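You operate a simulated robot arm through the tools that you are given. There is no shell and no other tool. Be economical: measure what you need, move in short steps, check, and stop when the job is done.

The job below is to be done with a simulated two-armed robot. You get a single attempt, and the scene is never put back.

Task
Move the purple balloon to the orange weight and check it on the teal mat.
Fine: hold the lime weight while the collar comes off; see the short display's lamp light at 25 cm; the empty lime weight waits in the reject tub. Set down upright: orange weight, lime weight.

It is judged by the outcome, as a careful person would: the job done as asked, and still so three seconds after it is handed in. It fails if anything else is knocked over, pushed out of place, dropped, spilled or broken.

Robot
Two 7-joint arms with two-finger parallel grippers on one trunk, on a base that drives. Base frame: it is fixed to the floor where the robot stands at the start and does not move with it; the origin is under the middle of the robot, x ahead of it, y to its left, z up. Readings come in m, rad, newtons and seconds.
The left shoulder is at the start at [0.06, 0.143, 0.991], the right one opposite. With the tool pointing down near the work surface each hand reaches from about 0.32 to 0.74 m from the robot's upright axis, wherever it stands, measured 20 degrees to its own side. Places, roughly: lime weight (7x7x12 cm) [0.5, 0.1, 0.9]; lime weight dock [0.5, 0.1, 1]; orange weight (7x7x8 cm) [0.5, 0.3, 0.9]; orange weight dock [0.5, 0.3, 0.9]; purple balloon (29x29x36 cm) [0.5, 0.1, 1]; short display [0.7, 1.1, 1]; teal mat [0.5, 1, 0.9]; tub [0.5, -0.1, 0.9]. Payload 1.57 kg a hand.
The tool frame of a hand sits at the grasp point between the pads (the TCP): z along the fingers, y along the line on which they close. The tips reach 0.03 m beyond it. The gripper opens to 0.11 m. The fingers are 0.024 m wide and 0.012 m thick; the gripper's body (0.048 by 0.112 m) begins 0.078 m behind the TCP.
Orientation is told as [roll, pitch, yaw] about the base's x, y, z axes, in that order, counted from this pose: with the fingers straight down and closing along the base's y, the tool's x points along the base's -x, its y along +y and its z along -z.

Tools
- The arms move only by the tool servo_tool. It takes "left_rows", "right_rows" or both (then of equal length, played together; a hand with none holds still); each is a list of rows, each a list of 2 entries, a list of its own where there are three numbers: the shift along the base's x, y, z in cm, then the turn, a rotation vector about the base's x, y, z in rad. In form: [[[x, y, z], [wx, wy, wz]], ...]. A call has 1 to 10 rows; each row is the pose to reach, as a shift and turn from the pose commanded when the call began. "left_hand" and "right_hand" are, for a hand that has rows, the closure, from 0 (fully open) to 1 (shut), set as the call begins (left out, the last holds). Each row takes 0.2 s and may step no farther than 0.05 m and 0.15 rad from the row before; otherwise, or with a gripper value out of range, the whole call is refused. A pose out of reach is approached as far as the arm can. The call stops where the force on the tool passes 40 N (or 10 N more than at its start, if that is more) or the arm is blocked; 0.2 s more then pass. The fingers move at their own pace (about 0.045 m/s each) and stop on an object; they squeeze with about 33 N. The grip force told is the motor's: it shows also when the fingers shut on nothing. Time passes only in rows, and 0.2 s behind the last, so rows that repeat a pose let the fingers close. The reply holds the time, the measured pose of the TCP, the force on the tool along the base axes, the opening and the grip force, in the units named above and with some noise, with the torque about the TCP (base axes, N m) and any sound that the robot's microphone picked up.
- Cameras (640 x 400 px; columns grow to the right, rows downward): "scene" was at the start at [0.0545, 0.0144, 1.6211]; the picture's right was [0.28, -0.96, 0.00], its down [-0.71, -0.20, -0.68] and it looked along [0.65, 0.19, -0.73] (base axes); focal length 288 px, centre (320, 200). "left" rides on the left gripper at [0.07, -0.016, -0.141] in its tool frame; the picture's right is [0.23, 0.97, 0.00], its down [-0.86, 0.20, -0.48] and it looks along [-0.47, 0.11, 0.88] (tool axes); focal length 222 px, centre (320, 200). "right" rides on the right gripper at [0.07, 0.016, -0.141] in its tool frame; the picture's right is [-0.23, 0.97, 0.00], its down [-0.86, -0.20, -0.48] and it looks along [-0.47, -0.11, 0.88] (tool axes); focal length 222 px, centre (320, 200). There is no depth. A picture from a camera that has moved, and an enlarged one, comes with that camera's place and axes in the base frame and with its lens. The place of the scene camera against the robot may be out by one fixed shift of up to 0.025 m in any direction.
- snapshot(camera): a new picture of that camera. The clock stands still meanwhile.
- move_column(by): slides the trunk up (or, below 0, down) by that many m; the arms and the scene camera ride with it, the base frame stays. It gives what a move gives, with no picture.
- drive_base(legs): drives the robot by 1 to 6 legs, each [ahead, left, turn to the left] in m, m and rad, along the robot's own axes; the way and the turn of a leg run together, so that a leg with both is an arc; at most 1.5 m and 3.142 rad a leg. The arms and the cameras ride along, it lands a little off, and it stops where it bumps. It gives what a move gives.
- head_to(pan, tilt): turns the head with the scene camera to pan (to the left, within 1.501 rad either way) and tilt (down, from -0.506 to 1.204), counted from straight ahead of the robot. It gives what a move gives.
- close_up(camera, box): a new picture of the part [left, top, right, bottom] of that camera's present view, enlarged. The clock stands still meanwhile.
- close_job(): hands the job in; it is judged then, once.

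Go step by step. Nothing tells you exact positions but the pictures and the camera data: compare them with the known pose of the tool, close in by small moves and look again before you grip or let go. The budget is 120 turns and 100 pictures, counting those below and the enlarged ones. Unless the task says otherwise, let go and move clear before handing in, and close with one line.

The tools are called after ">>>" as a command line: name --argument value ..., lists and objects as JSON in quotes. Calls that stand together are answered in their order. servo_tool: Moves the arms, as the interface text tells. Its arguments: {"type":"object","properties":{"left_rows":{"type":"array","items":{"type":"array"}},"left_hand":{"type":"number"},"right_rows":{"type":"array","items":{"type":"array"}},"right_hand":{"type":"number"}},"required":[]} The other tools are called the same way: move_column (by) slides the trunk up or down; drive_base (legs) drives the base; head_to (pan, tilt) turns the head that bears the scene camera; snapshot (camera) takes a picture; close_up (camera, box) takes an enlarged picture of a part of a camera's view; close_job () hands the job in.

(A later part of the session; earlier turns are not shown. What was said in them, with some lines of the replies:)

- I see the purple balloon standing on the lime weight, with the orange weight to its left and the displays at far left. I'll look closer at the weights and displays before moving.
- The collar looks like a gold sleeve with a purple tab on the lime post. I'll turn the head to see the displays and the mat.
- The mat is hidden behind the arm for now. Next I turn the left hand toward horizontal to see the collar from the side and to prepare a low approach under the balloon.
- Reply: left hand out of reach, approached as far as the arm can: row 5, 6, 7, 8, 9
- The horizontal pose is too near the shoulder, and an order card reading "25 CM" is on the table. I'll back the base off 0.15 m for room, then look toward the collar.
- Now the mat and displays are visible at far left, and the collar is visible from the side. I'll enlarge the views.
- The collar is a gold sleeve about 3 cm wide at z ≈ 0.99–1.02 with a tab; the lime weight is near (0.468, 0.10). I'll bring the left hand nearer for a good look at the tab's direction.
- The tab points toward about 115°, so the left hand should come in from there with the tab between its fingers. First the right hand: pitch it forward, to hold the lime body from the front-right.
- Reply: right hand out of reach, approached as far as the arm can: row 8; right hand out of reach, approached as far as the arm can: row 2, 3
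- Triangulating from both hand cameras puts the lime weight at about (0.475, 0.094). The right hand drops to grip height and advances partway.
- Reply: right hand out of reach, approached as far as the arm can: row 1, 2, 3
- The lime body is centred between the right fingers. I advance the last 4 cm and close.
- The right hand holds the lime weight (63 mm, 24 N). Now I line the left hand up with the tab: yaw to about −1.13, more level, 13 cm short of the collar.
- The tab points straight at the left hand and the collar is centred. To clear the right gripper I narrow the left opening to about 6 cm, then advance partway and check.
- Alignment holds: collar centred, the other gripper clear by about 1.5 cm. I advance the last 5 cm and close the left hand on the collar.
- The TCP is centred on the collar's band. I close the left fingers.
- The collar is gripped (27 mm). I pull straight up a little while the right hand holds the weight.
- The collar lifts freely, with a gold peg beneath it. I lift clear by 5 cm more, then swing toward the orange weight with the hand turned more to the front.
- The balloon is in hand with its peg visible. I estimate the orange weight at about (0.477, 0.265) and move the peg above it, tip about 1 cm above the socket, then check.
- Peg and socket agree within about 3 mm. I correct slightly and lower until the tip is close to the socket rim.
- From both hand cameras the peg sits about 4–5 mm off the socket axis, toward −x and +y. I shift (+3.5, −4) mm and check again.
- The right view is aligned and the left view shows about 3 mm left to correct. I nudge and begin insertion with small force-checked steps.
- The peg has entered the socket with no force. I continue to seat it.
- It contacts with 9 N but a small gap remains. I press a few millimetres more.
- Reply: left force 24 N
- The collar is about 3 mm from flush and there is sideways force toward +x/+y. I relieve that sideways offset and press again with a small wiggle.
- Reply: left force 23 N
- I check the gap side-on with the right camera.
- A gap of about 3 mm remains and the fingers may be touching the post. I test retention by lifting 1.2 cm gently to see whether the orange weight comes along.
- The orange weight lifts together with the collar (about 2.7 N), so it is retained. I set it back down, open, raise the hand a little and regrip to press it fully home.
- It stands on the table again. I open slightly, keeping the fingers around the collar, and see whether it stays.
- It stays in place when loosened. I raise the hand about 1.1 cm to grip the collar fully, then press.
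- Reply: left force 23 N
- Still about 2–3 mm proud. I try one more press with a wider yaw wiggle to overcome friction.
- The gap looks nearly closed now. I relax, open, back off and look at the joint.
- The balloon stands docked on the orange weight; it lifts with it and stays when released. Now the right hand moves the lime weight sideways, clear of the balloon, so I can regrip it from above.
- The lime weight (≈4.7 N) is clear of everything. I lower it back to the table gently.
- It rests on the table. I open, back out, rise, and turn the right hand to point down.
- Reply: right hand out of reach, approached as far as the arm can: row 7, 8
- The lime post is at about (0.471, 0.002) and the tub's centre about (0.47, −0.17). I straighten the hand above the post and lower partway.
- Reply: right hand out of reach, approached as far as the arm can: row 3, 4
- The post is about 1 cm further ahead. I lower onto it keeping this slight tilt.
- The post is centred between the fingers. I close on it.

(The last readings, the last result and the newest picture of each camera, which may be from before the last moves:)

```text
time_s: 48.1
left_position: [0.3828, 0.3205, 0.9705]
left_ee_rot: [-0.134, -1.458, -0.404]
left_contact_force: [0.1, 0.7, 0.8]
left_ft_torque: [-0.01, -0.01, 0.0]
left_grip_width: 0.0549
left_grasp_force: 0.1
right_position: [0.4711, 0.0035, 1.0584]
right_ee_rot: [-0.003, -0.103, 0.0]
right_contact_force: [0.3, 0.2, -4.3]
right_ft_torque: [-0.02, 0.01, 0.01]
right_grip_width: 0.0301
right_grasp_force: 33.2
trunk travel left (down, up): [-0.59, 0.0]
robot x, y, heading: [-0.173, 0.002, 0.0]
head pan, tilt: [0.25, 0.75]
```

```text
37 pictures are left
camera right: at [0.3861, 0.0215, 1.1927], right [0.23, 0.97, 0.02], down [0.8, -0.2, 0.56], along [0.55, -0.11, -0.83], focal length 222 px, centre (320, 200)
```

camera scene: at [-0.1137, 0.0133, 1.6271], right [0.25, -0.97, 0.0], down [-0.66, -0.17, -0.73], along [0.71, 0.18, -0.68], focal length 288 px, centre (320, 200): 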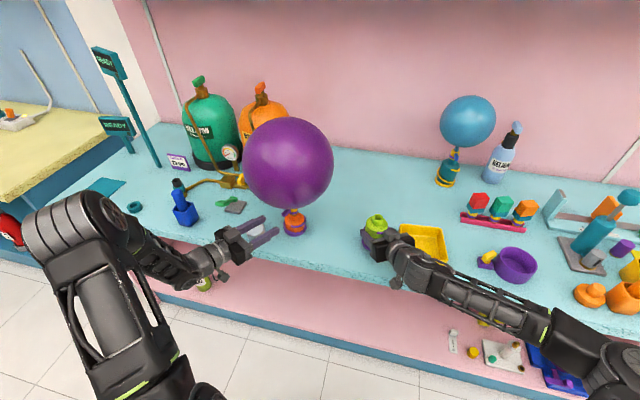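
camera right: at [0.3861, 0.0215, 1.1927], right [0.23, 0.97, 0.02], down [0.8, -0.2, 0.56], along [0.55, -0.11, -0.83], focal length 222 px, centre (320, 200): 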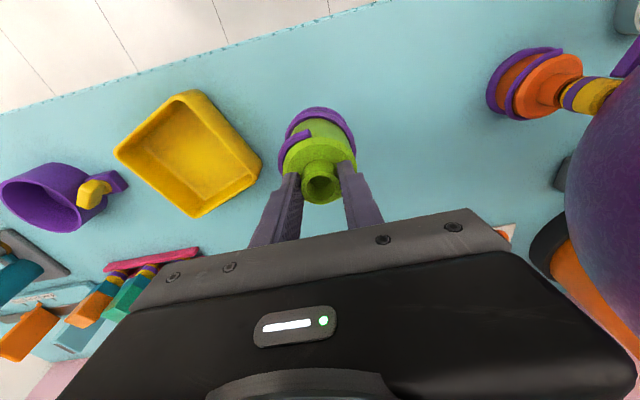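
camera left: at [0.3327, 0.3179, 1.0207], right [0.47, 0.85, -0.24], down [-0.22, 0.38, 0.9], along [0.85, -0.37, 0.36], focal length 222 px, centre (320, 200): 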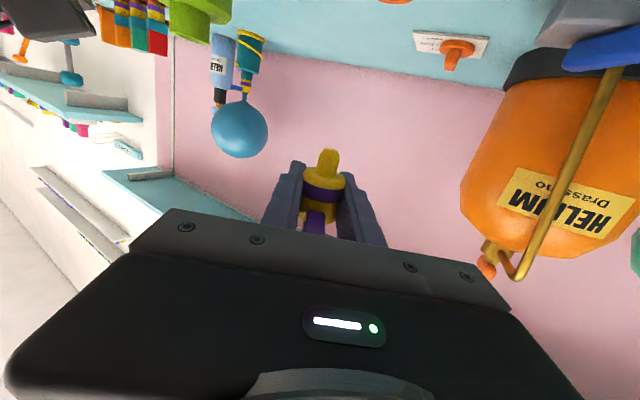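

The lime weight is held from above. I carry it over the tub and check before lowering.

>>> servo_tool --right_rows '[[[0, -3, 1], [0, 0, 0]], [[-0.1, -7, 1.5], [0, 0, 0]], [[-0.3, -11, 1.5], [0, 0, 0]], [[-0.5, -15, 1.5], [0, 0, 0]], [[-0.55, -17.7, 1.5], [0, 0, 0]], [[-0.55, -17.7, 1.5], [0, 0, 0]]]'

>>> snapshot --camera "right"

>>> close_up --camera "scene" --box '[350, 190, 510, 290]'

```text
time_s: 49.5
left_position: [0.3844, 0.321, 0.9696]
left_ee_rot: [-0.133, -1.457, -0.403]
left_contact_force: [0.1, -0.1, 0.8]
left_ft_torque: [-0.03, -0.03, 0.01]
left_grip_width: 0.055
left_grasp_force: 0.0
right_position: [0.4669, -0.1742, 1.072]
right_ee_rot: [-0.005, -0.101, -0.001]
right_contact_force: [0.4, 0.4, -5.0]
right_ft_torque: [-0.01, 0.01, 0.02]
right_grip_width: 0.0301
right_grasp_force: 32.6
trunk travel left (down, up): [-0.59, 0.0]
robot x, y, heading: [-0.1746, 0.0017, 0.0]
head pan, tilt: [0.25, 0.75]
```

```text
36 pictures are left
camera right: at [0.3815, -0.1552, 1.2074], right [0.23, 0.97, 0.02], down [0.8, -0.2, 0.56], along [0.55, -0.11, -0.83], focal length 222 px, centre (320, 200)
```

right: 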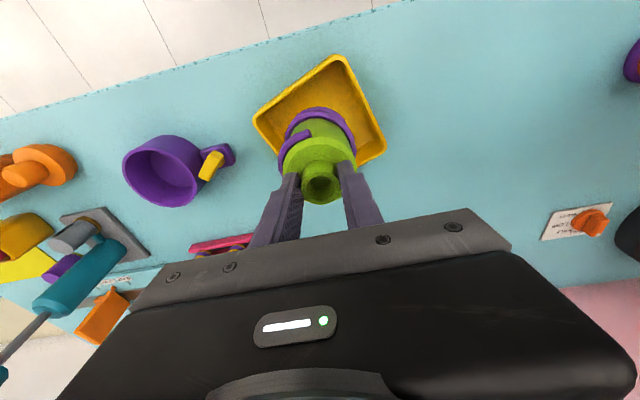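

```text
4.00 times, centred on (430, 240) of scene
camera zoom: at [-0.1138, 0.0131, 1.6271], right [0.25, -0.97, 0.0], down [-0.66, -0.17, -0.73], along [0.71, 0.18, -0.68], focal length 1154 px, centre (-120, 40)
```

zoom: 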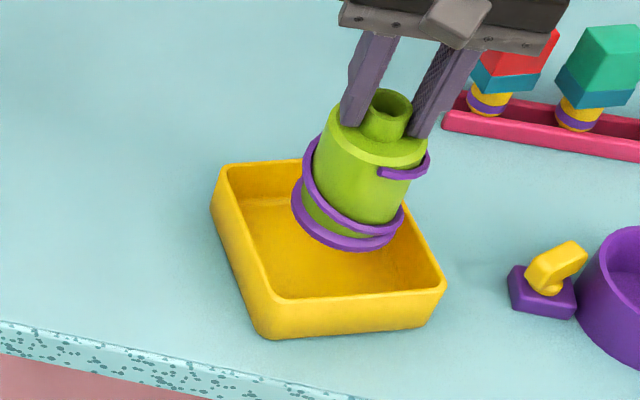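

The right-camera view has the weight over the tub within a centimetre. I shift +0.8 cm in x and lower until just above the floor, then look.

>>> servo_tool --right_rows '[[[0.8, 0.2, 0], [0, 0, 0]], [[0.8, 0.2, -2], [0, 0, 0]], [[0.8, 0.2, -3.3], [0, 0, 0]], [[0.8, 0.2, -3.3], [0, 0, 0]]]'

>>> close_up --camera "scene" --box '[370, 190, 490, 280]'

>>> close_up --camera "right" --box '[220, 30, 420, 220]'

```text
time_s: 50.5
left_position: [0.3852, 0.32, 0.9699]
left_ee_rot: [-0.131, -1.458, -0.405]
left_contact_force: [0.7, -0.1, -0.4]
left_ft_torque: [0.0, 0.0, 0.03]
left_grip_width: 0.0551
left_grasp_force: 0.1
right_position: [0.4735, -0.1711, 1.0385]
right_ee_rot: [-0.005, -0.101, 0.0]
right_contact_force: [0.1, -0.4, -5.1]
right_ft_torque: [0.01, -0.01, -0.01]
right_grip_width: 0.0301
right_grasp_force: 33.1
trunk travel left (down, up): [-0.59, 0.0]
robot x, y, heading: [-0.1728, -0.0008, 0.003]
head pan, tilt: [0.25, 0.75]
```

```text
4.44 times, centred on (430, 235) of scene
camera zoom: at [-0.1139, 0.0127, 1.6271], right [0.25, -0.97, 0.0], down [-0.66, -0.17, -0.73], along [0.71, 0.18, -0.68], focal length 1282 px, centre (-169, 44)
```

zoom: 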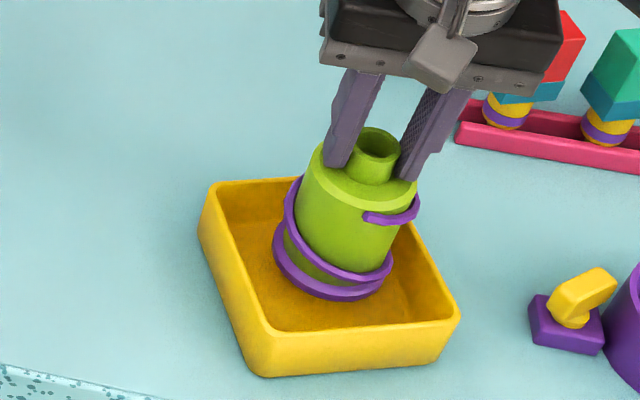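

```text
2.11 times, centred on (320, 125) of right
camera zoom: at [0.3889, -0.1531, 1.1741], right [0.23, 0.97, 0.02], down [0.8, -0.2, 0.56], along [0.55, -0.11, -0.83], focal length 468 px, centre (320, 358)
```

zoom: 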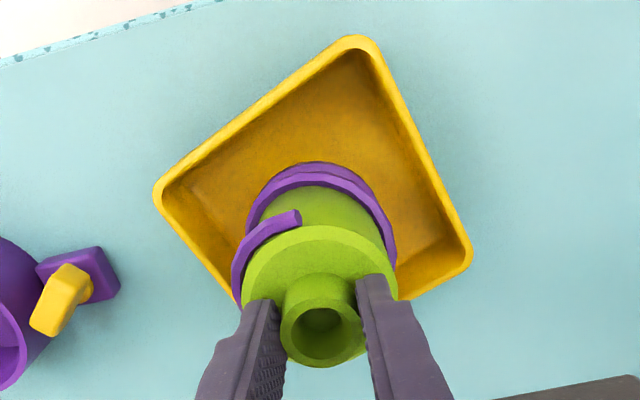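

The right view shows the tub centre at (0.4725, −0.171), right under the weight. I lower to contact.

>>> servo_tool --right_rows '[[[0, 0, -1], [0, 0, 0]], [[0, 0, -2], [0, 0, 0]], [[0, 0, -2.5], [0, 0, 0]], [[0, 0, -2.8], [0, 0, 0]]]'

```text
time_s: 51.5
left_position: [0.3841, 0.3193, 0.9712]
left_ee_rot: [-0.131, -1.459, -0.404]
left_contact_force: [-0.5, 0.7, 0.1]
left_ft_torque: [0.02, 0.03, 0.01]
left_grip_width: 0.055
left_grasp_force: 0.1
right_position: [0.4742, -0.1716, 1.012]
right_ee_rot: [-0.005, -0.101, 0.001]
right_contact_force: [0.9, -0.3, -3.3]
right_ft_torque: [0.0, 0.04, 0.0]
right_grip_width: 0.0302
right_grasp_force: 32.6
trunk travel left (down, up): [-0.59, 0.0]
robot x, y, heading: [-0.1704, 0.0009, 0.006]
head pan, tilt: [0.25, 0.75]
```

>>> servo_tool --right_rows '[[[0, 0, -0.15], [0, 0, 0]], [[0, 0, -0.3], [0, 0, 0]]]'

```text
time_s: 52.1
left_position: [0.3842, 0.3201, 0.9692]
left_ee_rot: [-0.132, -1.456, -0.404]
left_contact_force: [-0.4, -0.7, -1.0]
left_ft_torque: [-0.02, 0.0, 0.01]
left_grip_width: 0.0552
left_grasp_force: 0.0
right_position: [0.4732, -0.1702, 1.0093]
right_ee_rot: [-0.005, -0.103, -0.001]
right_contact_force: [-0.3, -0.1, -4.2]
right_ft_torque: [0.01, 0.02, -0.02]
right_grip_width: 0.0302
right_grasp_force: 33.1
trunk travel left (down, up): [-0.59, 0.0]
robot x, y, heading: [-0.1737, 0.0036, 0.002]
head pan, tilt: [0.25, 0.75]
```

>>> servo_tool --right_rows '[[[0, 0, -0.15], [0, 0, 0]], [[0, 0, -0.3], [0, 0, 0]], [[0, 0, -0.4], [0, 0, 0]]]'

```text
time_s: 52.9
left_position: [0.3829, 0.3213, 0.9727]
left_ee_rot: [-0.129, -1.457, -0.406]
left_contact_force: [-0.2, 0.0, 0.6]
left_ft_torque: [0.01, 0.01, 0.0]
left_grip_width: 0.055
left_grasp_force: 0.0
right_position: [0.4726, -0.1708, 1.0089]
right_ee_rot: [-0.005, -0.108, 0.0]
right_contact_force: [-0.1, -2.4, 14.6]
right_ft_torque: [0.14, 0.35, 0.01]
right_grip_width: 0.0302
right_grasp_force: 33.1
trunk travel left (down, up): [-0.59, 0.0]
robot x, y, heading: [-0.1732, 0.0032, 0.002]
head pan, tilt: [0.25, 0.75]
```

The weight is on the tub floor. I ease off, open, and rise straight up.

>>> servo_tool --right_rows '[[[0, 0, 0.2], [0, 0, 0]], [[0, 0, 0.25], [0, 0, 0]]]'

>>> servo_tool --right_rows '[[[0, 0, 0], [0, 0, 0]], [[0, 0, 0], [0, 0, 0]], [[0, 0, 2], [0, 0, 0]], [[0, 0, 5], [0, 0, 0]], [[-1, 0, 9], [0, 0, 0]], [[-3, -1, 13], [0, 0, 0]], [[-5, -2, 16], [0, 0, 0]]]' --right_hand 0.4

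>>> snapshot --camera "scene"

>>> snapshot --camera "right"

```text
time_s: 53.5
left_position: [0.3843, 0.3214, 0.9701]
left_ee_rot: [-0.13, -1.457, -0.404]
left_contact_force: [0.3, -0.6, 1.0]
left_ft_torque: [0.02, 0.05, -0.04]
left_grip_width: 0.0546
left_grasp_force: 0.0
right_position: [0.4733, -0.1712, 1.0076]
right_ee_rot: [-0.005, -0.103, -0.002]
right_contact_force: [5.5, -0.2, 9.8]
right_ft_torque: [0.33, -0.45, -0.12]
right_grip_width: 0.0301
right_grasp_force: 32.5
trunk travel left (down, up): [-0.59, 0.0]
robot x, y, heading: [-0.1727, -0.0019, -0.001]
head pan, tilt: [0.25, 0.75]
```

```text
time_s: 55.1
left_position: [0.3831, 0.3209, 0.97]
left_ee_rot: [-0.13, -1.457, -0.406]
left_contact_force: [0.1, 0.1, -0.3]
left_ft_torque: [-0.03, 0.01, 0.01]
left_grip_width: 0.0549
left_grasp_force: 0.0
right_position: [0.4221, -0.1917, 1.168]
right_ee_rot: [-0.007, -0.103, -0.001]
right_contact_force: [0.1, 0.3, 0.3]
right_ft_torque: [0.01, 0.02, 0.01]
right_grip_width: 0.0658
right_grasp_force: 0.0
trunk travel left (down, up): [-0.59, 0.0]
robot x, y, heading: [-0.173, -0.0003, -0.003]
head pan, tilt: [0.25, 0.75]
```

```text
32 pictures are left
camera scene: at [-0.1153, 0.0134, 1.6271], right [0.25, -0.97, 0.0], down [-0.66, -0.17, -0.73], along [0.71, 0.18, -0.68], focal length 288 px, centre (320, 200)
```

scene: 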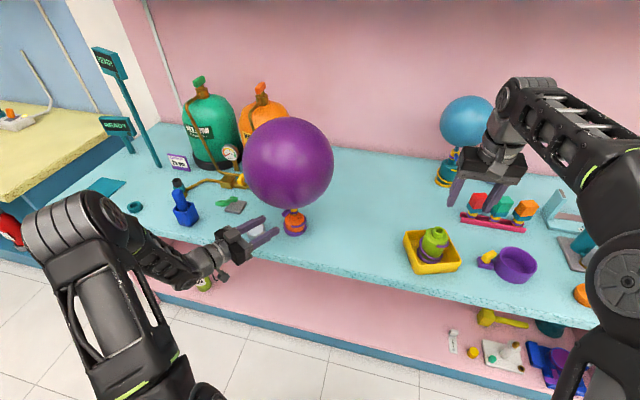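

```text
31 pictures are left
camera right: at [0.3368, -0.1726, 1.3031], right [0.23, 0.97, 0.02], down [0.8, -0.2, 0.57], along [0.55, -0.12, -0.82], focal length 222 px, centre (320, 200)
```

right: 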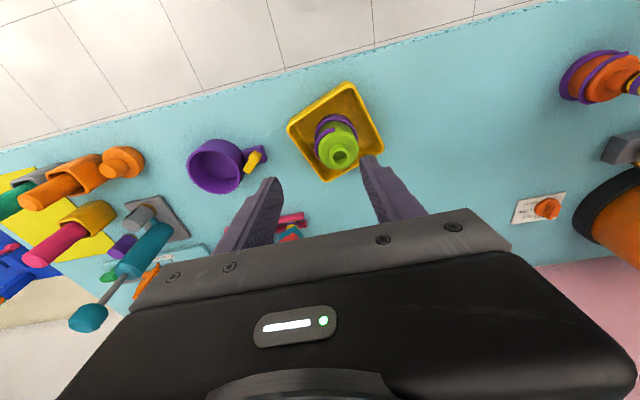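

The lime weight stands upright in the tub, but comparing views, the tub was dragged about 3 cm and turned about 16° when the right finger retreated earlier. I'll put it back: first hover the right hand over its left wall near the front corner.

>>> servo_tool --right_rows '[[[0, 2.5, -3], [-0.006, 0.034, 0.11]], [[-0.3, 5, -7], [-0.011, 0.068, 0.22]], [[-0.6, 6.8, -11], [-0.017, 0.103, 0.33]], [[-0.6, 6.8, -15], [-0.017, 0.103, 0.33]], [[-0.6, 6.8, -18], [-0.017, 0.103, 0.33]], [[-0.6, 6.8, -18], [-0.017, 0.103, 0.33]]]' --right_hand 0.636

>>> snapshot --camera "right"

```text
time_s: 56.5
left_position: [0.3831, 0.3204, 0.9712]
left_ee_rot: [-0.129, -1.457, -0.404]
left_contact_force: [0.1, -0.7, 0.3]
left_ft_torque: [-0.01, -0.02, 0.0]
left_grip_width: 0.0546
left_grasp_force: 0.1
right_position: [0.4149, -0.1244, 0.987]
right_ee_rot: [-0.006, 0.002, 0.329]
right_contact_force: [-0.3, 0.1, -0.3]
right_ft_torque: [-0.01, -0.01, 0.0]
right_grip_width: 0.0402
right_grasp_force: 0.1
trunk travel left (down, up): [-0.59, 0.0]
robot x, y, heading: [-0.1724, 0.0005, 0.0]
head pan, tilt: [0.25, 0.75]
```

```text
30 pictures are left
camera right: at [0.3429, -0.1289, 1.1298], right [-0.1, 0.99, -0.01], down [0.87, 0.09, 0.48], along [0.48, 0.04, -0.88], focal length 222 px, centre (320, 200)
```

right: 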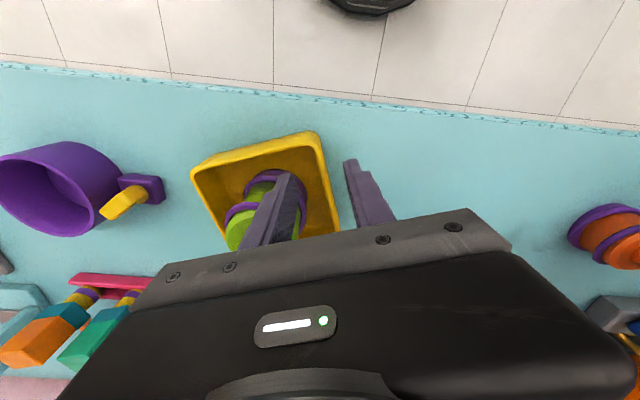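

The wall lies midway between the fingers. I lower to straddle it and grip.

>>> servo_tool --right_rows '[[[0, 0, -2], [0, 0, 0]], [[0, 0, -4], [0, 0, 0]], [[0, 0, -5.8], [0, 0, 0]]]'

>>> servo_tool --right_rows '[[[0, 0, 0], [0, 0, 0]], [[0, 0, 0], [0, 0, 0]], [[0, 0, 0], [0, 0, 0]], [[0, 0, 0], [0, 0, 0]]]' --right_hand 1

>>> snapshot --camera "right"

```text
time_s: 57.3
left_position: [0.3842, 0.3206, 0.9704]
left_ee_rot: [-0.13, -1.458, -0.407]
left_contact_force: [-0.3, -0.4, -0.4]
left_ft_torque: [0.0, 0.01, 0.01]
left_grip_width: 0.0551
left_grasp_force: 0.1
right_position: [0.4164, -0.1238, 0.9297]
right_ee_rot: [-0.005, 0.002, 0.329]
right_contact_force: [-0.6, 0.6, -0.1]
right_ft_torque: [-0.03, 0.04, 0.0]
right_grip_width: 0.0399
right_grasp_force: 0.0
trunk travel left (down, up): [-0.59, 0.0]
robot x, y, heading: [-0.1726, -0.001, -0.003]
head pan, tilt: [0.25, 0.75]
```

```text
time_s: 58.3
left_position: [0.3844, 0.3216, 0.9703]
left_ee_rot: [-0.13, -1.46, -0.402]
left_contact_force: [0.0, -0.6, 0.6]
left_ft_torque: [0.02, 0.02, -0.01]
left_grip_width: 0.0549
left_grasp_force: 0.0
right_position: [0.416, -0.123, 0.9292]
right_ee_rot: [-0.005, 0.001, 0.329]
right_contact_force: [0.1, 0.5, 0.2]
right_ft_torque: [0.3, 0.05, 0.15]
right_grip_width: 0.0043
right_grasp_force: 25.2
trunk travel left (down, up): [-0.59, 0.0]
robot x, y, heading: [-0.1712, -0.001, 0.0]
head pan, tilt: [0.25, 0.75]
```

```text
29 pictures are left
camera right: at [0.344, -0.1283, 1.0732], right [-0.1, 0.99, -0.01], down [0.87, 0.09, 0.48], along [0.48, 0.04, -0.88], focal length 222 px, centre (320, 200)
```

right: 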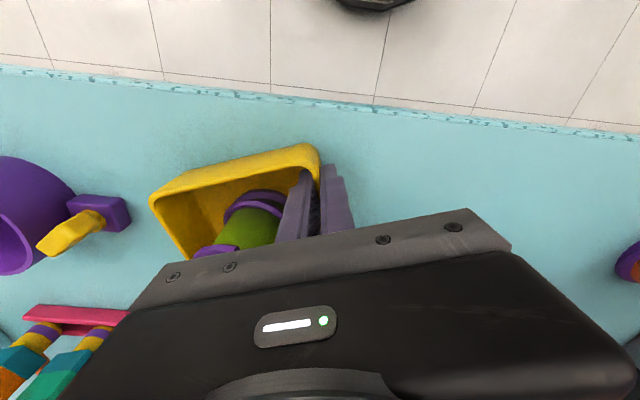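

The wall is gripped. I slide the tub slowly back, with the turn.

>>> servo_tool --right_rows '[[[0.3, 0.4, 0], [0, 0, -0.03]], [[0.6, 0.85, 0], [0, 0, -0.06]], [[0.95, 1.35, 0], [0, 0, -0.095]], [[1.3, 1.85, 0], [0, 0, -0.13]], [[1.65, 2.4, 0], [0, 0, -0.165]], [[2.0, 2.9, 0], [0, 0, -0.2]], [[2.35, 3.4, 0], [0, 0, -0.235]], [[2.65, 3.85, 0], [0, 0, -0.265]], [[2.85, 4.15, 0], [0, 0, -0.286]], [[2.85, 4.15, 0], [0, 0, -0.286]]]'

>>> servo_tool --right_rows '[[[0, 0, 0], [0, 0, 0]], [[0, 0, 0], [0, 0, 0]], [[0, 0, 4], [0, 0, 0]], [[0, 0, 8], [0, 0, 0]], [[-1, -2, 12.5], [0, 0, 0]], [[-2, -5, 17], [0, 0, 0]], [[-2, -8, 21], [0, 0, 0]]]' --right_hand 0.636

>>> snapshot --camera "right"

>>> snapshot --camera "scene"

```text
time_s: 60.5
left_position: [0.3832, 0.3206, 0.9696]
left_ee_rot: [-0.129, -1.457, -0.408]
left_contact_force: [-0.7, -0.2, 0.3]
left_ft_torque: [0.02, 0.01, 0.0]
left_grip_width: 0.0549
left_grasp_force: 0.0
right_position: [0.4433, -0.0817, 0.9299]
right_ee_rot: [-0.006, 0.002, 0.043]
right_contact_force: [-2.3, -2.3, 4.9]
right_ft_torque: [0.24, 0.19, -0.04]
right_grip_width: 0.0047
right_grasp_force: 24.5
trunk travel left (down, up): [-0.59, 0.0]
robot x, y, heading: [-0.1767, 0.0043, -0.0]
head pan, tilt: [0.25, 0.75]
```

```text
refused: row 5 steps farther than a row can; nothing moved
```

```text
28 pictures are left
camera right: at [0.3734, -0.0669, 1.073], right [0.19, 0.98, -0.01], down [0.86, -0.16, 0.48], along [0.47, -0.09, -0.88], focal length 222 px, centre (320, 200)
```

right: 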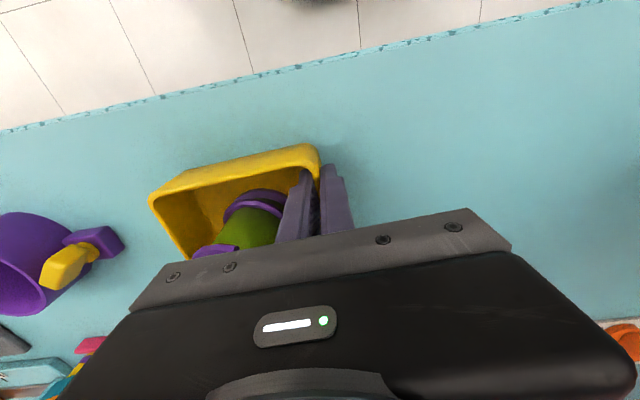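

```text
27 pictures are left
camera scene: at [-0.1151, 0.0126, 1.6271], right [0.25, -0.97, 0.0], down [-0.66, -0.17, -0.73], along [0.71, 0.18, -0.68], focal length 288 px, centre (320, 200)
```

scene: 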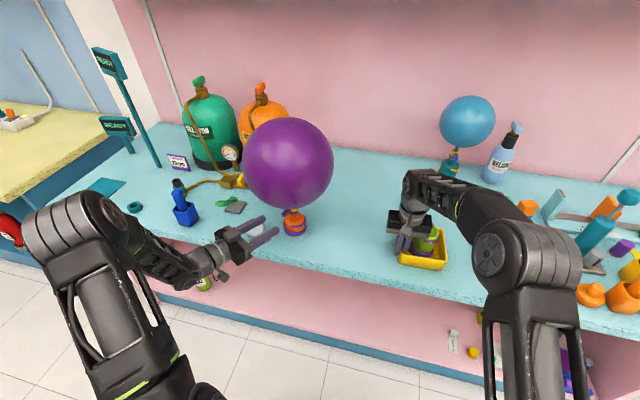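

The tub is back at its old place in the picture. I release and rise.

>>> servo_tool --right_rows '[[[0, 0, 0], [0, 0, 0]], [[0, 0, 0], [0, 0, 0]], [[0, 0, 4], [0, 0, 0]], [[0, 0, 8], [0, 0, 0]], [[-0.5, -1.5, 12], [0, 0, 0]], [[-1, -3.5, 16], [0, 0, 0]], [[-2, -6, 20], [0, 0, 0]]]' --right_hand 0.636

>>> snapshot --camera "scene"

>>> close_up --camera "left" --box '[220, 30, 420, 200]'

```text
time_s: 62.1
left_position: [0.3833, 0.3208, 0.9711]
left_ee_rot: [-0.128, -1.457, -0.406]
left_contact_force: [-0.5, -0.7, 0.2]
left_ft_torque: [-0.01, 0.02, 0.01]
left_grip_width: 0.0548
left_grasp_force: 0.1
right_position: [0.4292, -0.1303, 1.1104]
right_ee_rot: [-0.004, 0.001, 0.046]
right_contact_force: [-0.4, -0.5, 0.5]
right_ft_torque: [0.02, 0.02, 0.0]
right_grip_width: 0.0402
right_grasp_force: 0.1
right hand out of reach, approached as far as the arm can: row 7
trunk travel left (down, up): [-0.59, 0.0]
robot x, y, heading: [-0.1745, 0.0001, 0.004]
head pan, tilt: [0.25, 0.75]
```

```text
26 pictures are left
camera scene: at [-0.1142, 0.0128, 1.6271], right [0.25, -0.97, 0.0], down [-0.66, -0.17, -0.73], along [0.71, 0.18, -0.68], focal length 288 px, centre (320, 200)
```

scene: 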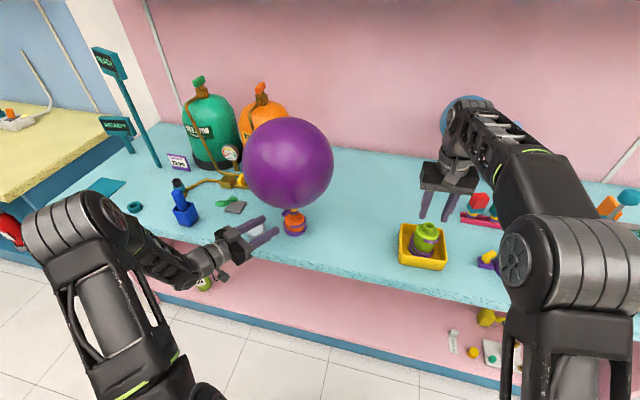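

```text
2.35 times, centred on (320, 115) of left
camera zoom: at [0.2481, 0.3825, 0.9175], right [0.47, 0.85, -0.24], down [-0.22, 0.38, 0.9], along [0.85, -0.37, 0.36], focal length 523 px, centre (320, 400)
```

zoom: 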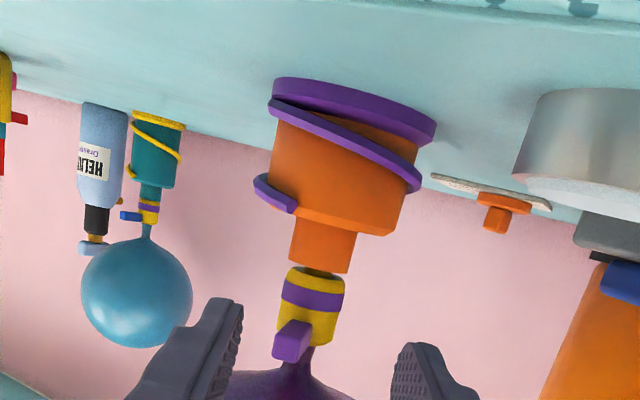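

The tub is restored and the orange joint holds. Now I re-pose the left hand, tilted about 25° down, in front of the orange weight to grip its body.

>>> servo_tool --left_rows '[[[-1.5, -0.5, 0], [0.035, 0.084, 0.071]], [[-3, -1, -0.5], [0.07, 0.168, 0.142]], [[-4, -1.6, -1], [0.105, 0.252, 0.213]], [[-5.1, -2.1, -1.5], [0.139, 0.336, 0.285]], [[-5.1, -2.1, -1.5], [0.139, 0.336, 0.285]]]' --left_hand 0.22

>>> snapshot --camera "left"

```text
time_s: 63.3
left_position: [0.3337, 0.2994, 0.9557]
left_ee_rot: [-0.028, -1.096, -0.215]
left_contact_force: [-0.2, 0.7, 0.2]
left_ft_torque: [-0.02, 0.0, -0.01]
left_grip_width: 0.0856
left_grasp_force: 0.1
right_position: [0.4295, -0.1312, 1.1102]
right_ee_rot: [-0.005, 0.0, 0.043]
right_contact_force: [-0.2, -0.3, 0.5]
right_ft_torque: [-0.04, -0.06, 0.01]
right_grip_width: 0.0399
right_grasp_force: 0.0
trunk travel left (down, up): [-0.59, 0.0]
robot x, y, heading: [-0.1697, -0.0003, -0.001]
head pan, tilt: [0.25, 0.75]
```

```text
24 pictures are left
camera left: at [0.1781, 0.3226, 0.9584], right [0.13, 0.97, -0.21], down [0.02, 0.21, 0.98], along [0.99, -0.13, 0.01], focal length 222 px, centre (320, 200)
```

left: 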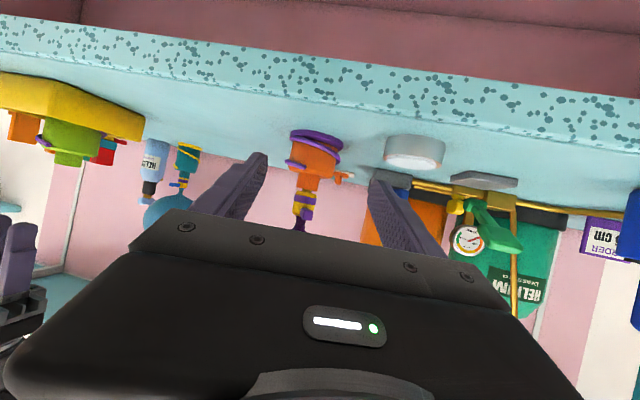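

The orange weight is about 5 mm right of the hand's axis. I lower and advance partway with that correction.

>>> servo_tool --left_rows '[[[0, -0.5, -1.8], [0, 0, 0]], [[0, -0.5, -3.6], [0, 0, 0]], [[4, -1.5, -3.6], [0, 0, 0]], [[8, -2.5, -3.6], [0, 0, 0]], [[8, -2.5, -3.6], [0, 0, 0]]]'

>>> snapshot --camera "left"

```text
time_s: 64.5
left_position: [0.4136, 0.2746, 0.9222]
left_ee_rot: [-0.029, -1.096, -0.215]
left_contact_force: [0.0, 0.4, -0.1]
left_ft_torque: [-0.05, -0.01, 0.02]
left_grip_width: 0.0858
left_grasp_force: 0.0
right_position: [0.4286, -0.1304, 1.1087]
right_ee_rot: [-0.005, -0.002, 0.044]
right_contact_force: [0.3, 0.4, -0.3]
right_ft_torque: [0.02, -0.01, -0.01]
right_grip_width: 0.0399
right_grasp_force: 0.0
trunk travel left (down, up): [-0.59, 0.0]
robot x, y, heading: [-0.17, 0.0024, -0.006]
head pan, tilt: [0.25, 0.75]
```

```text
23 pictures are left
camera left: at [0.2579, 0.2978, 0.9244], right [0.13, 0.97, -0.22], down [0.02, 0.21, 0.98], along [0.99, -0.13, 0.01], focal length 222 px, centre (320, 200)
```

left: 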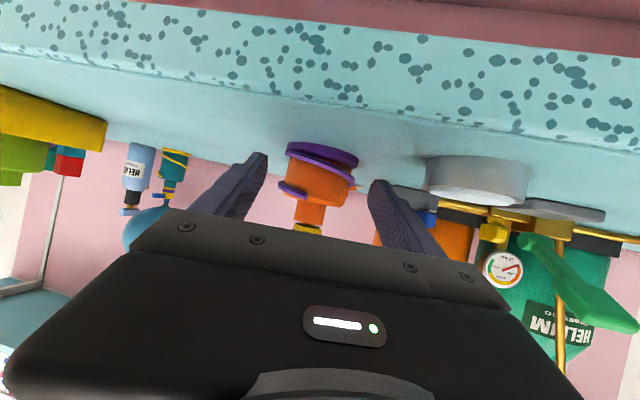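

Well centred. I advance the remaining 6 cm and close on the orange body.

>>> servo_tool --left_rows '[[[3, -0.7, 0], [0, 0, 0]], [[6, -1.45, 0], [0, 0, 0]], [[6, -1.45, 0], [0, 0, 0]]]'

>>> servo_tool --left_rows '[[[0, 0, 0], [0, 0, 0]], [[0, 0, 0], [0, 0, 0]], [[0, 0, 0], [0, 0, 0]], [[0, 0, 0], [0, 0, 0]]]' --left_hand 1

>>> servo_tool --left_rows '[[[0, 0, 0.7], [0, 0, 0]], [[0, 0, 2], [0, 0, 0]], [[0, 0, 3.5], [0, 0, 0]], [[0, 0, 5], [0, 0, 0]]]'

>>> snapshot --camera "scene"

```text
time_s: 65.3
left_position: [0.4735, 0.2597, 0.9195]
left_ee_rot: [-0.027, -1.096, -0.216]
left_contact_force: [0.3, -0.1, 0.3]
left_ft_torque: [0.01, -0.01, -0.02]
left_grip_width: 0.0857
left_grasp_force: 0.1
right_position: [0.4303, -0.1317, 1.1085]
right_ee_rot: [-0.005, -0.002, 0.045]
right_contact_force: [-0.6, 0.0, -0.2]
right_ft_torque: [0.0, 0.03, 0.0]
right_grip_width: 0.0402
right_grasp_force: 0.1
trunk travel left (down, up): [-0.59, 0.0]
robot x, y, heading: [-0.1756, 0.002, -0.003]
head pan, tilt: [0.25, 0.75]
```

```text
time_s: 66.3
left_position: [0.4735, 0.2602, 0.9203]
left_ee_rot: [-0.028, -1.096, -0.215]
left_contact_force: [0.2, 0.9, -0.1]
left_ft_torque: [0.14, 0.01, 0.03]
left_grip_width: 0.0618
left_grasp_force: 33.8
right_position: [0.4293, -0.1298, 1.1088]
right_ee_rot: [-0.005, -0.002, 0.045]
right_contact_force: [1.0, 0.4, 0.4]
right_ft_torque: [-0.03, 0.02, -0.01]
right_grip_width: 0.04
right_grasp_force: 0.0
trunk travel left (down, up): [-0.59, 0.0]
robot x, y, heading: [-0.1706, 0.0026, 0.001]
head pan, tilt: [0.25, 0.75]
```

```text
time_s: 67.3
left_position: [0.4742, 0.2619, 0.9705]
left_ee_rot: [-0.031, -1.095, -0.215]
left_contact_force: [0.1, -0.5, -2.1]
left_ft_torque: [0.02, 0.03, 0.02]
left_grip_width: 0.0617
left_grasp_force: 33.0
right_position: [0.4307, -0.1309, 1.1102]
right_ee_rot: [-0.006, -0.001, 0.044]
right_contact_force: [0.5, 0.1, 0.0]
right_ft_torque: [0.0, 0.0, 0.02]
right_grip_width: 0.0401
right_grasp_force: 0.1
trunk travel left (down, up): [-0.59, 0.0]
robot x, y, heading: [-0.1727, -0.0014, 0.004]
head pan, tilt: [0.25, 0.75]
```

```text
22 pictures are left
camera scene: at [-0.1144, 0.0129, 1.6271], right [0.25, -0.97, 0.0], down [-0.66, -0.17, -0.73], along [0.71, 0.18, -0.68], focal length 288 px, centre (320, 200)
```

scene: 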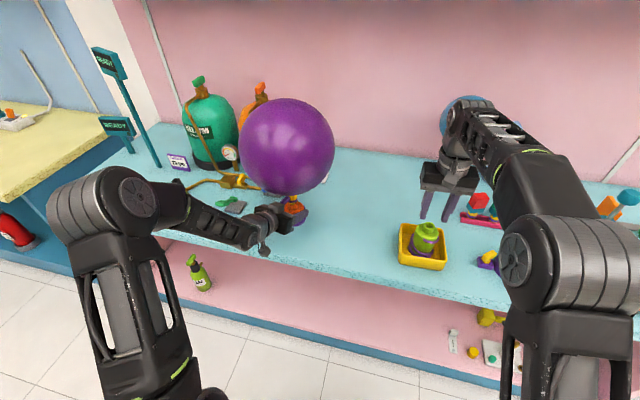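

The orange weight hangs level in the left hand with the balloon. I back the base off, drive left, and then look at the mat.

>>> drive_base --legs '[[-0.32, 0, 0], [0, 0.4, 0], [0, 0.36, 0]]'

>>> head_to --pan 0.3 --tilt 0.6

>>> snapshot --camera "scene"

```text
time_s: 73.3
left_position: [0.1677, 1.008, 0.9689]
left_ee_rot: [-0.03, -1.096, -0.224]
left_contact_force: [-0.1, 0.3, -3.4]
left_ft_torque: [-0.01, 0.04, -0.06]
left_grip_width: 0.0616
left_grasp_force: 32.9
right_position: [0.1205, 0.6168, 1.108]
right_ee_rot: [-0.007, 0.001, 0.035]
right_contact_force: [-0.7, 0.1, -0.4]
right_ft_torque: [-0.04, 0.01, 0.03]
right_grip_width: 0.0401
right_grasp_force: 0.0
trunk travel left (down, up): [-0.59, 0.0]
robot x, y, heading: [-0.4755, 0.7504, -0.003]
head pan, tilt: [0.25, 0.75]
```

```text
time_s: 74.0
left_position: [0.1676, 1.0074, 0.971]
left_ee_rot: [-0.029, -1.095, -0.225]
left_contact_force: [-0.4, 0.8, -3.0]
left_ft_torque: [0.01, -0.02, -0.04]
left_grip_width: 0.0616
left_grasp_force: 32.7
right_position: [0.12, 0.6156, 1.1093]
right_ee_rot: [-0.005, 0.0, 0.036]
right_contact_force: [-0.1, 1.1, -0.3]
right_ft_torque: [-0.02, 0.0, -0.01]
right_grip_width: 0.04
right_grasp_force: 0.0
trunk travel left (down, up): [-0.59, 0.0]
robot x, y, heading: [-0.4801, 0.7498, -0.013]
head pan, tilt: [0.3, 0.6]
```

```text
21 pictures are left
camera scene: at [-0.4178, 0.7699, 1.6399], right [0.29, -0.96, 0.0], down [-0.54, -0.16, -0.82], along [0.79, 0.24, -0.57], focal length 288 px, centre (320, 200)
```

scene: 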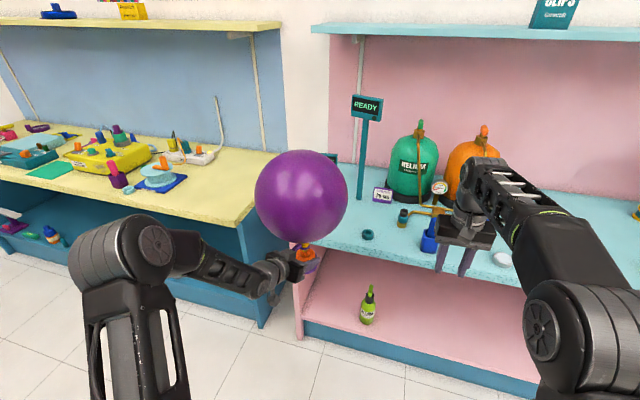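

The balloon hides the mat from the head camera; I estimate the mat at about (0.48, 1.05). I drive partway forward and look with the left camera.

>>> drive_base --legs '[[0.17, 0.04, 0.01]]'

>>> snapshot --camera "left"

>>> snapshot --camera "scene"

```text
time_s: 75.5
left_position: [0.3331, 1.0542, 0.9693]
left_ee_rot: [-0.03, -1.095, -0.211]
left_contact_force: [-0.4, 0.4, -1.9]
left_ft_torque: [-0.02, -0.01, 0.01]
left_grip_width: 0.0618
left_grasp_force: 33.5
right_position: [0.2901, 0.6633, 1.1075]
right_ee_rot: [-0.006, -0.001, 0.048]
right_contact_force: [1.3, 0.3, -0.7]
right_ft_torque: [0.01, 0.02, -0.01]
right_grip_width: 0.0398
right_grasp_force: 0.1
trunk travel left (down, up): [-0.59, 0.0]
robot x, y, heading: [-0.3108, 0.7916, 0.006]
head pan, tilt: [0.3, 0.6]
```

```text
20 pictures are left
camera left: at [0.176, 1.077, 0.9722], right [0.13, 0.97, -0.22], down [0.02, 0.21, 0.98], along [0.99, -0.13, 0.01], focal length 222 px, centre (320, 200)
```

left: 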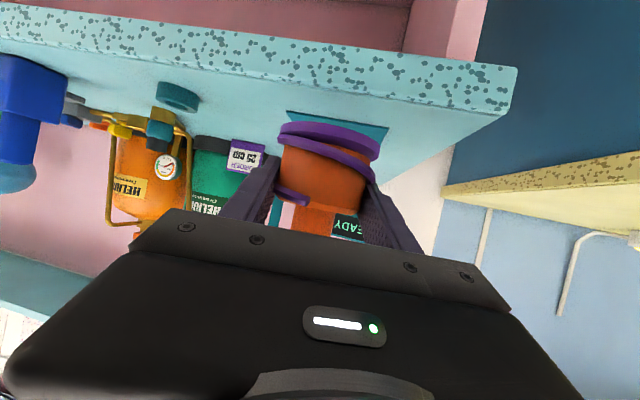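

```text
19 pictures are left
camera scene: at [-0.2499, 0.8108, 1.6399], right [0.3, -0.95, 0.0], down [-0.54, -0.17, -0.82], along [0.79, 0.25, -0.57], focal length 288 px, centre (320, 200)
```

scene: 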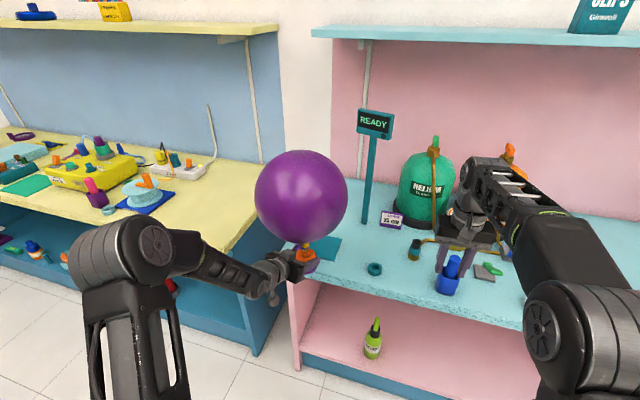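

The mat's near edge is at x ≈ 0.41, spanning y 0.99–1.10, so its centre is about (0.472, 1.044). I drive forward the remaining 13 cm.

>>> drive_base --legs '[[0.132, -0.01, 0]]'

>>> snapshot --camera "left"

>>> snapshot --camera "scene"

```text
time_s: 76.8
left_position: [0.4651, 1.0462, 0.9689]
left_ee_rot: [-0.029, -1.094, -0.21]
left_contact_force: [0.6, -0.4, -2.5]
left_ft_torque: [0.03, 0.01, -0.02]
left_grip_width: 0.0614
left_grasp_force: 32.9
right_position: [0.4239, 0.6535, 1.1085]
right_ee_rot: [-0.004, 0.0, 0.047]
right_contact_force: [-0.1, -0.1, 0.6]
right_ft_torque: [-0.01, 0.02, 0.01]
right_grip_width: 0.0399
right_grasp_force: 0.0
trunk travel left (down, up): [-0.59, 0.0]
robot x, y, heading: [-0.1806, 0.7813, 0.0]
head pan, tilt: [0.3, 0.6]
```

```text
18 pictures are left
camera left: at [0.3094, 1.0676, 0.9721], right [0.13, 0.97, -0.22], down [0.02, 0.21, 0.98], along [0.99, -0.13, 0.01], focal length 222 px, centre (320, 200)
```

left: 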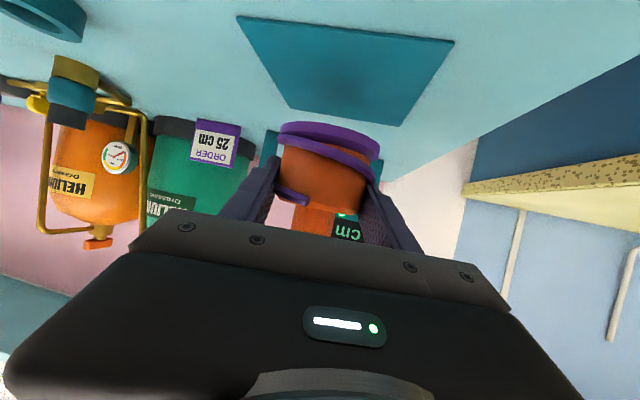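

```text
17 pictures are left
camera scene: at [-0.116, 0.8008, 1.6399], right [0.3, -0.95, 0.0], down [-0.54, -0.17, -0.82], along [0.79, 0.25, -0.57], focal length 288 px, centre (320, 200)
```

scene: 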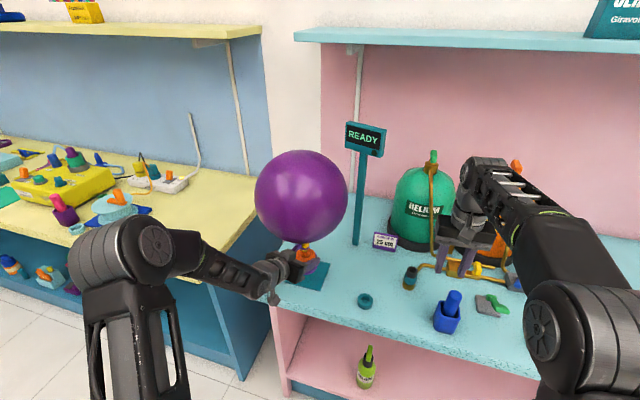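

The weight is over the mat (centre ≈ (0.475, 1.044)) and the short display already reads in cm. I lower the weight onto the mat.

>>> servo_tool --left_rows '[[[0.4, -0.4, -1.2], [0, 0, 0]], [[0.4, -0.4, -2.4], [0, 0, 0]], [[0.4, -0.4, -3.5], [0, 0, 0]], [[0.4, -0.4, -4.2], [0, 0, 0]], [[0.4, -0.4, -4.5], [0, 0, 0]]]'

```text
time_s: 78.0
left_position: [0.4678, 1.0419, 0.9259]
left_ee_rot: [-0.029, -1.094, -0.211]
left_contact_force: [-0.4, 0.1, -2.1]
left_ft_torque: [0.01, 0.02, 0.0]
left_grip_width: 0.0615
left_grasp_force: 32.8
right_position: [0.4235, 0.654, 1.1088]
right_ee_rot: [-0.005, 0.0, 0.049]
right_contact_force: [0.4, 0.9, -0.1]
right_ft_torque: [0.01, 0.01, -0.03]
right_grip_width: 0.0399
right_grasp_force: 0.0
trunk travel left (down, up): [-0.59, 0.0]
robot x, y, heading: [-0.1806, 0.7827, 0.003]
head pan, tilt: [0.3, 0.6]
```

>>> servo_tool --left_rows '[[[0, 0, -0.15], [0, 0, 0]], [[0, 0, -0.3], [0, 0, 0]], [[0, 0, -0.4], [0, 0, 0]]]'

```text
time_s: 78.8
left_position: [0.4677, 1.0417, 0.9222]
left_ee_rot: [-0.027, -1.098, -0.213]
left_contact_force: [-2.4, 0.9, 3.8]
left_ft_torque: [0.2, 0.07, 0.05]
left_grip_width: 0.0617
left_grasp_force: 33.0
right_position: [0.4213, 0.6532, 1.1098]
right_ee_rot: [-0.007, -0.002, 0.05]
right_contact_force: [-0.4, 0.2, -0.2]
right_ft_torque: [0.03, 0.02, 0.0]
right_grip_width: 0.0399
right_grasp_force: 0.1
trunk travel left (down, up): [-0.59, 0.0]
robot x, y, heading: [-0.1781, 0.7837, 0.002]
head pan, tilt: [0.3, 0.6]
```

It stands on the mat. I open and back straight out.

>>> servo_tool --left_rows '[[[0, 0, 0.1], [0, 0, 0]], [[0, 0, 0.1], [0, 0, 0]], [[0, 0, 0.1], [0, 0, 0]], [[-3, 0.65, 0.3], [0, 0, 0]], [[-7, 1.5, 0.5], [0, 0, 0]], [[-11, 2.4, 1], [0, 0, 0]]]' --left_hand 0.2

>>> snapshot --camera "left"

>>> snapshot --camera "scene"

```text
time_s: 80.2
left_position: [0.3549, 1.0645, 0.9323]
left_ee_rot: [-0.029, -1.096, -0.211]
left_contact_force: [0.1, -1.0, 0.3]
left_ft_torque: [0.01, 0.01, 0.01]
left_grip_width: 0.0879
left_grasp_force: 0.1
right_position: [0.4221, 0.6543, 1.11]
right_ee_rot: [-0.006, -0.001, 0.046]
right_contact_force: [-1.3, -0.2, 0.6]
right_ft_torque: [0.02, -0.01, 0.01]
right_grip_width: 0.0403
right_grasp_force: 0.3
trunk travel left (down, up): [-0.59, 0.0]
robot x, y, heading: [-0.1814, 0.7797, 0.003]
head pan, tilt: [0.3, 0.6]
```

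```text
16 pictures are left
camera left: at [0.1977, 1.0869, 0.9348], right [0.13, 0.97, -0.22], down [0.02, 0.21, 0.98], along [0.99, -0.13, 0.01], focal length 222 px, centre (320, 200)
```

left: 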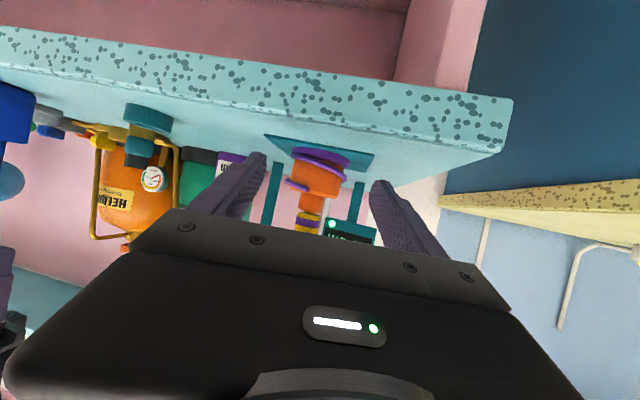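

```text
15 pictures are left
camera scene: at [-0.1195, 0.801, 1.64], right [0.3, -0.95, 0.0], down [-0.54, -0.17, -0.83], along [0.79, 0.25, -0.56], focal length 288 px, centre (320, 200)
```

scene: 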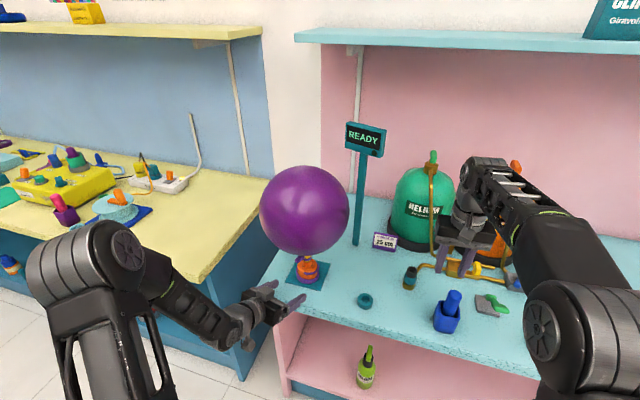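

>>> close_up --camera "left" --box '[260, 130, 400, 250]'

>>> close_up --camera "scene" --box '[240, 110, 420, 300]'

```text
3.33 times, centred on (330, 190) of left
camera zoom: at [0.1977, 1.0869, 0.9348], right [0.13, 0.97, -0.22], down [0.02, 0.21, 0.98], along [0.99, -0.13, 0.01], focal length 740 px, centre (287, 233)
```

zoom: 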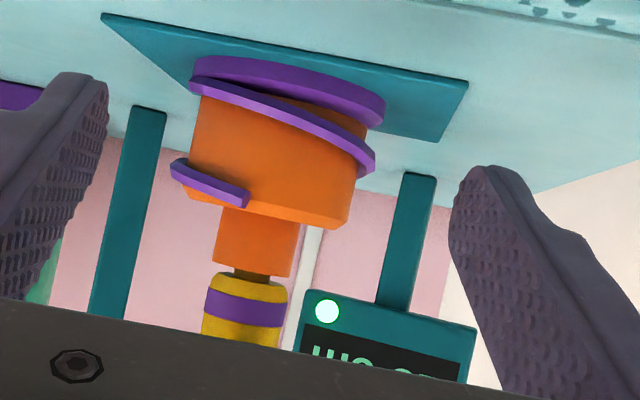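

```text
2.11 times, centred on (330, 205) of scene
camera zoom: at [-0.1195, 0.801, 1.64], right [0.3, -0.95, 0.0], down [-0.54, -0.17, -0.83], along [0.79, 0.25, -0.56], focal length 607 px, centre (299, 190)
```

zoom: 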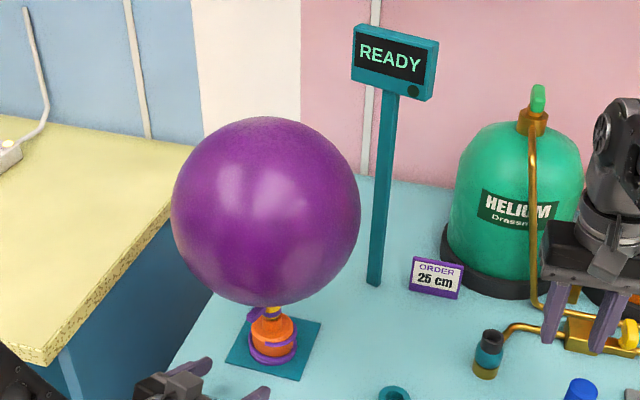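

The lamp on the short display is lit and the weight stands on the mat. I back off further and tilt the hand up to read the display.

>>> servo_tool --left_rows '[[[-2, 0.5, 1], [0, -0.1, 0]], [[-4, 1, 2], [0, -0.2, 0]], [[-6, 1.5, 3], [0, -0.3, 0]], [[-6, 1.5, 3], [0, -0.4, 0]]]'

>>> close_up --camera "left" --box '[240, 80, 420, 240]'

```text
time_s: 81.2
left_position: [0.2977, 1.0817, 0.961]
left_ee_rot: [0.756, -1.456, -0.974]
left_contact_force: [0.1, 1.1, -0.3]
left_ft_torque: [-0.02, 0.0, -0.04]
left_grip_width: 0.0877
left_grasp_force: 0.1
right_position: [0.422, 0.6543, 1.1088]
right_ee_rot: [-0.007, 0.0, 0.05]
right_contact_force: [0.3, -0.9, 0.4]
right_ft_torque: [-0.01, 0.01, 0.01]
right_grip_width: 0.0401
right_grasp_force: 0.1
trunk travel left (down, up): [-0.59, 0.0]
robot x, y, heading: [-0.1811, 0.7811, 0.006]
head pan, tilt: [0.3, 0.6]
```

```text
2.50 times, centred on (330, 160) of left
camera zoom: at [0.1526, 1.1028, 0.9024], right [0.2, 0.97, -0.15], down [-0.37, 0.21, 0.91], along [0.91, -0.13, 0.4], focal length 555 px, centre (295, 300)
```

zoom: 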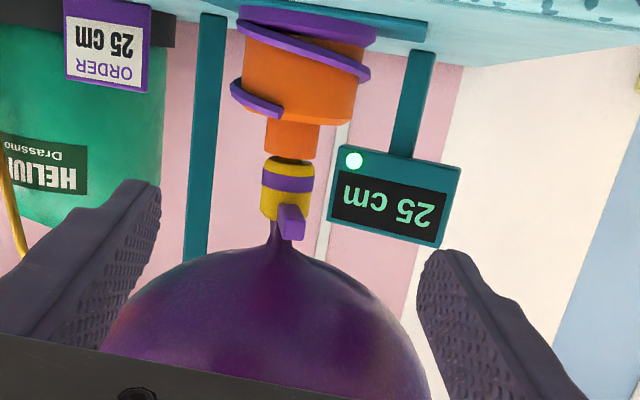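

The short display reads 25 cm with its lamp lit, matching the order. I back the base away and do a final check of the whole bench.

>>> drive_base --legs '[[-0.25, 0, 0]]'

>>> head_to --pan -0.2 --tilt 0.55

>>> snapshot --camera "scene"

```text
time_s: 83.0
left_position: [0.0502, 1.0766, 0.962]
left_ee_rot: [0.752, -1.454, -0.979]
left_contact_force: [0.0, -0.8, 0.4]
left_ft_torque: [0.0, 0.0, -0.02]
left_grip_width: 0.0879
left_grasp_force: 0.1
right_position: [0.1735, 0.6506, 1.1105]
right_ee_rot: [-0.006, -0.001, 0.043]
right_contact_force: [-0.8, -0.1, -0.2]
right_ft_torque: [0.01, -0.05, -0.01]
right_grip_width: 0.04
right_grasp_force: 0.0
trunk travel left (down, up): [-0.59, 0.0]
robot x, y, heading: [-0.4258, 0.7867, -0.002]
head pan, tilt: [0.3, 0.6]
```

```text
time_s: 84.0
left_position: [0.0519, 1.0786, 0.9605]
left_ee_rot: [0.746, -1.454, -0.969]
left_contact_force: [0.0, 0.8, -0.3]
left_ft_torque: [0.02, -0.04, -0.03]
left_grip_width: 0.0879
left_grasp_force: 0.2
right_position: [0.1748, 0.6519, 1.1101]
right_ee_rot: [-0.006, -0.003, 0.044]
right_contact_force: [0.5, 0.9, 0.3]
right_ft_torque: [0.02, 0.03, 0.05]
right_grip_width: 0.0402
right_grasp_force: 0.0
trunk travel left (down, up): [-0.59, 0.0]
robot x, y, heading: [-0.4301, 0.7795, 0.001]
head pan, tilt: [-0.201, 0.55]
```

```text
11 pictures are left
camera scene: at [-0.3614, 0.7563, 1.6445], right [-0.2, -0.98, 0.0], down [-0.51, 0.1, -0.85], along [0.84, -0.17, -0.52], focal length 288 px, centre (320, 200)
```

scene: 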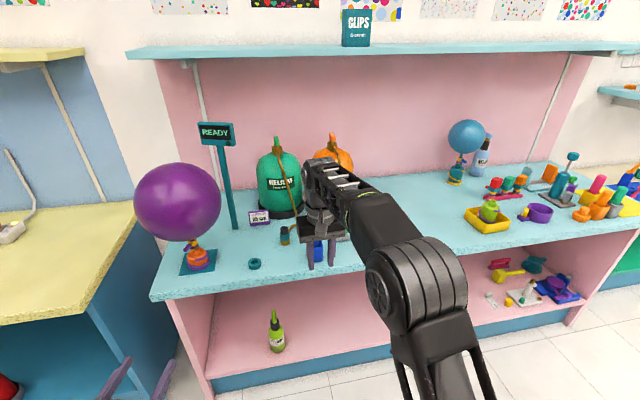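

Everything is upright and in place: the balloon is on the orange weight on the mat, and the lime weight is in the tub. I hand the job in.

>>> close_job

```text
The job is handed in.
```

The purple balloon is on the orange weight, standing upright on the teal mat. The short display reads 25 cm with its lamp lit, and the empty lime weight stands upright in the reject tub. I bumped the tub about 3 cm and slid it back to its place by eye, and the balloon's collar sits about 3–4 mm short of flush on the orange weight, though it held when lifted and carried.
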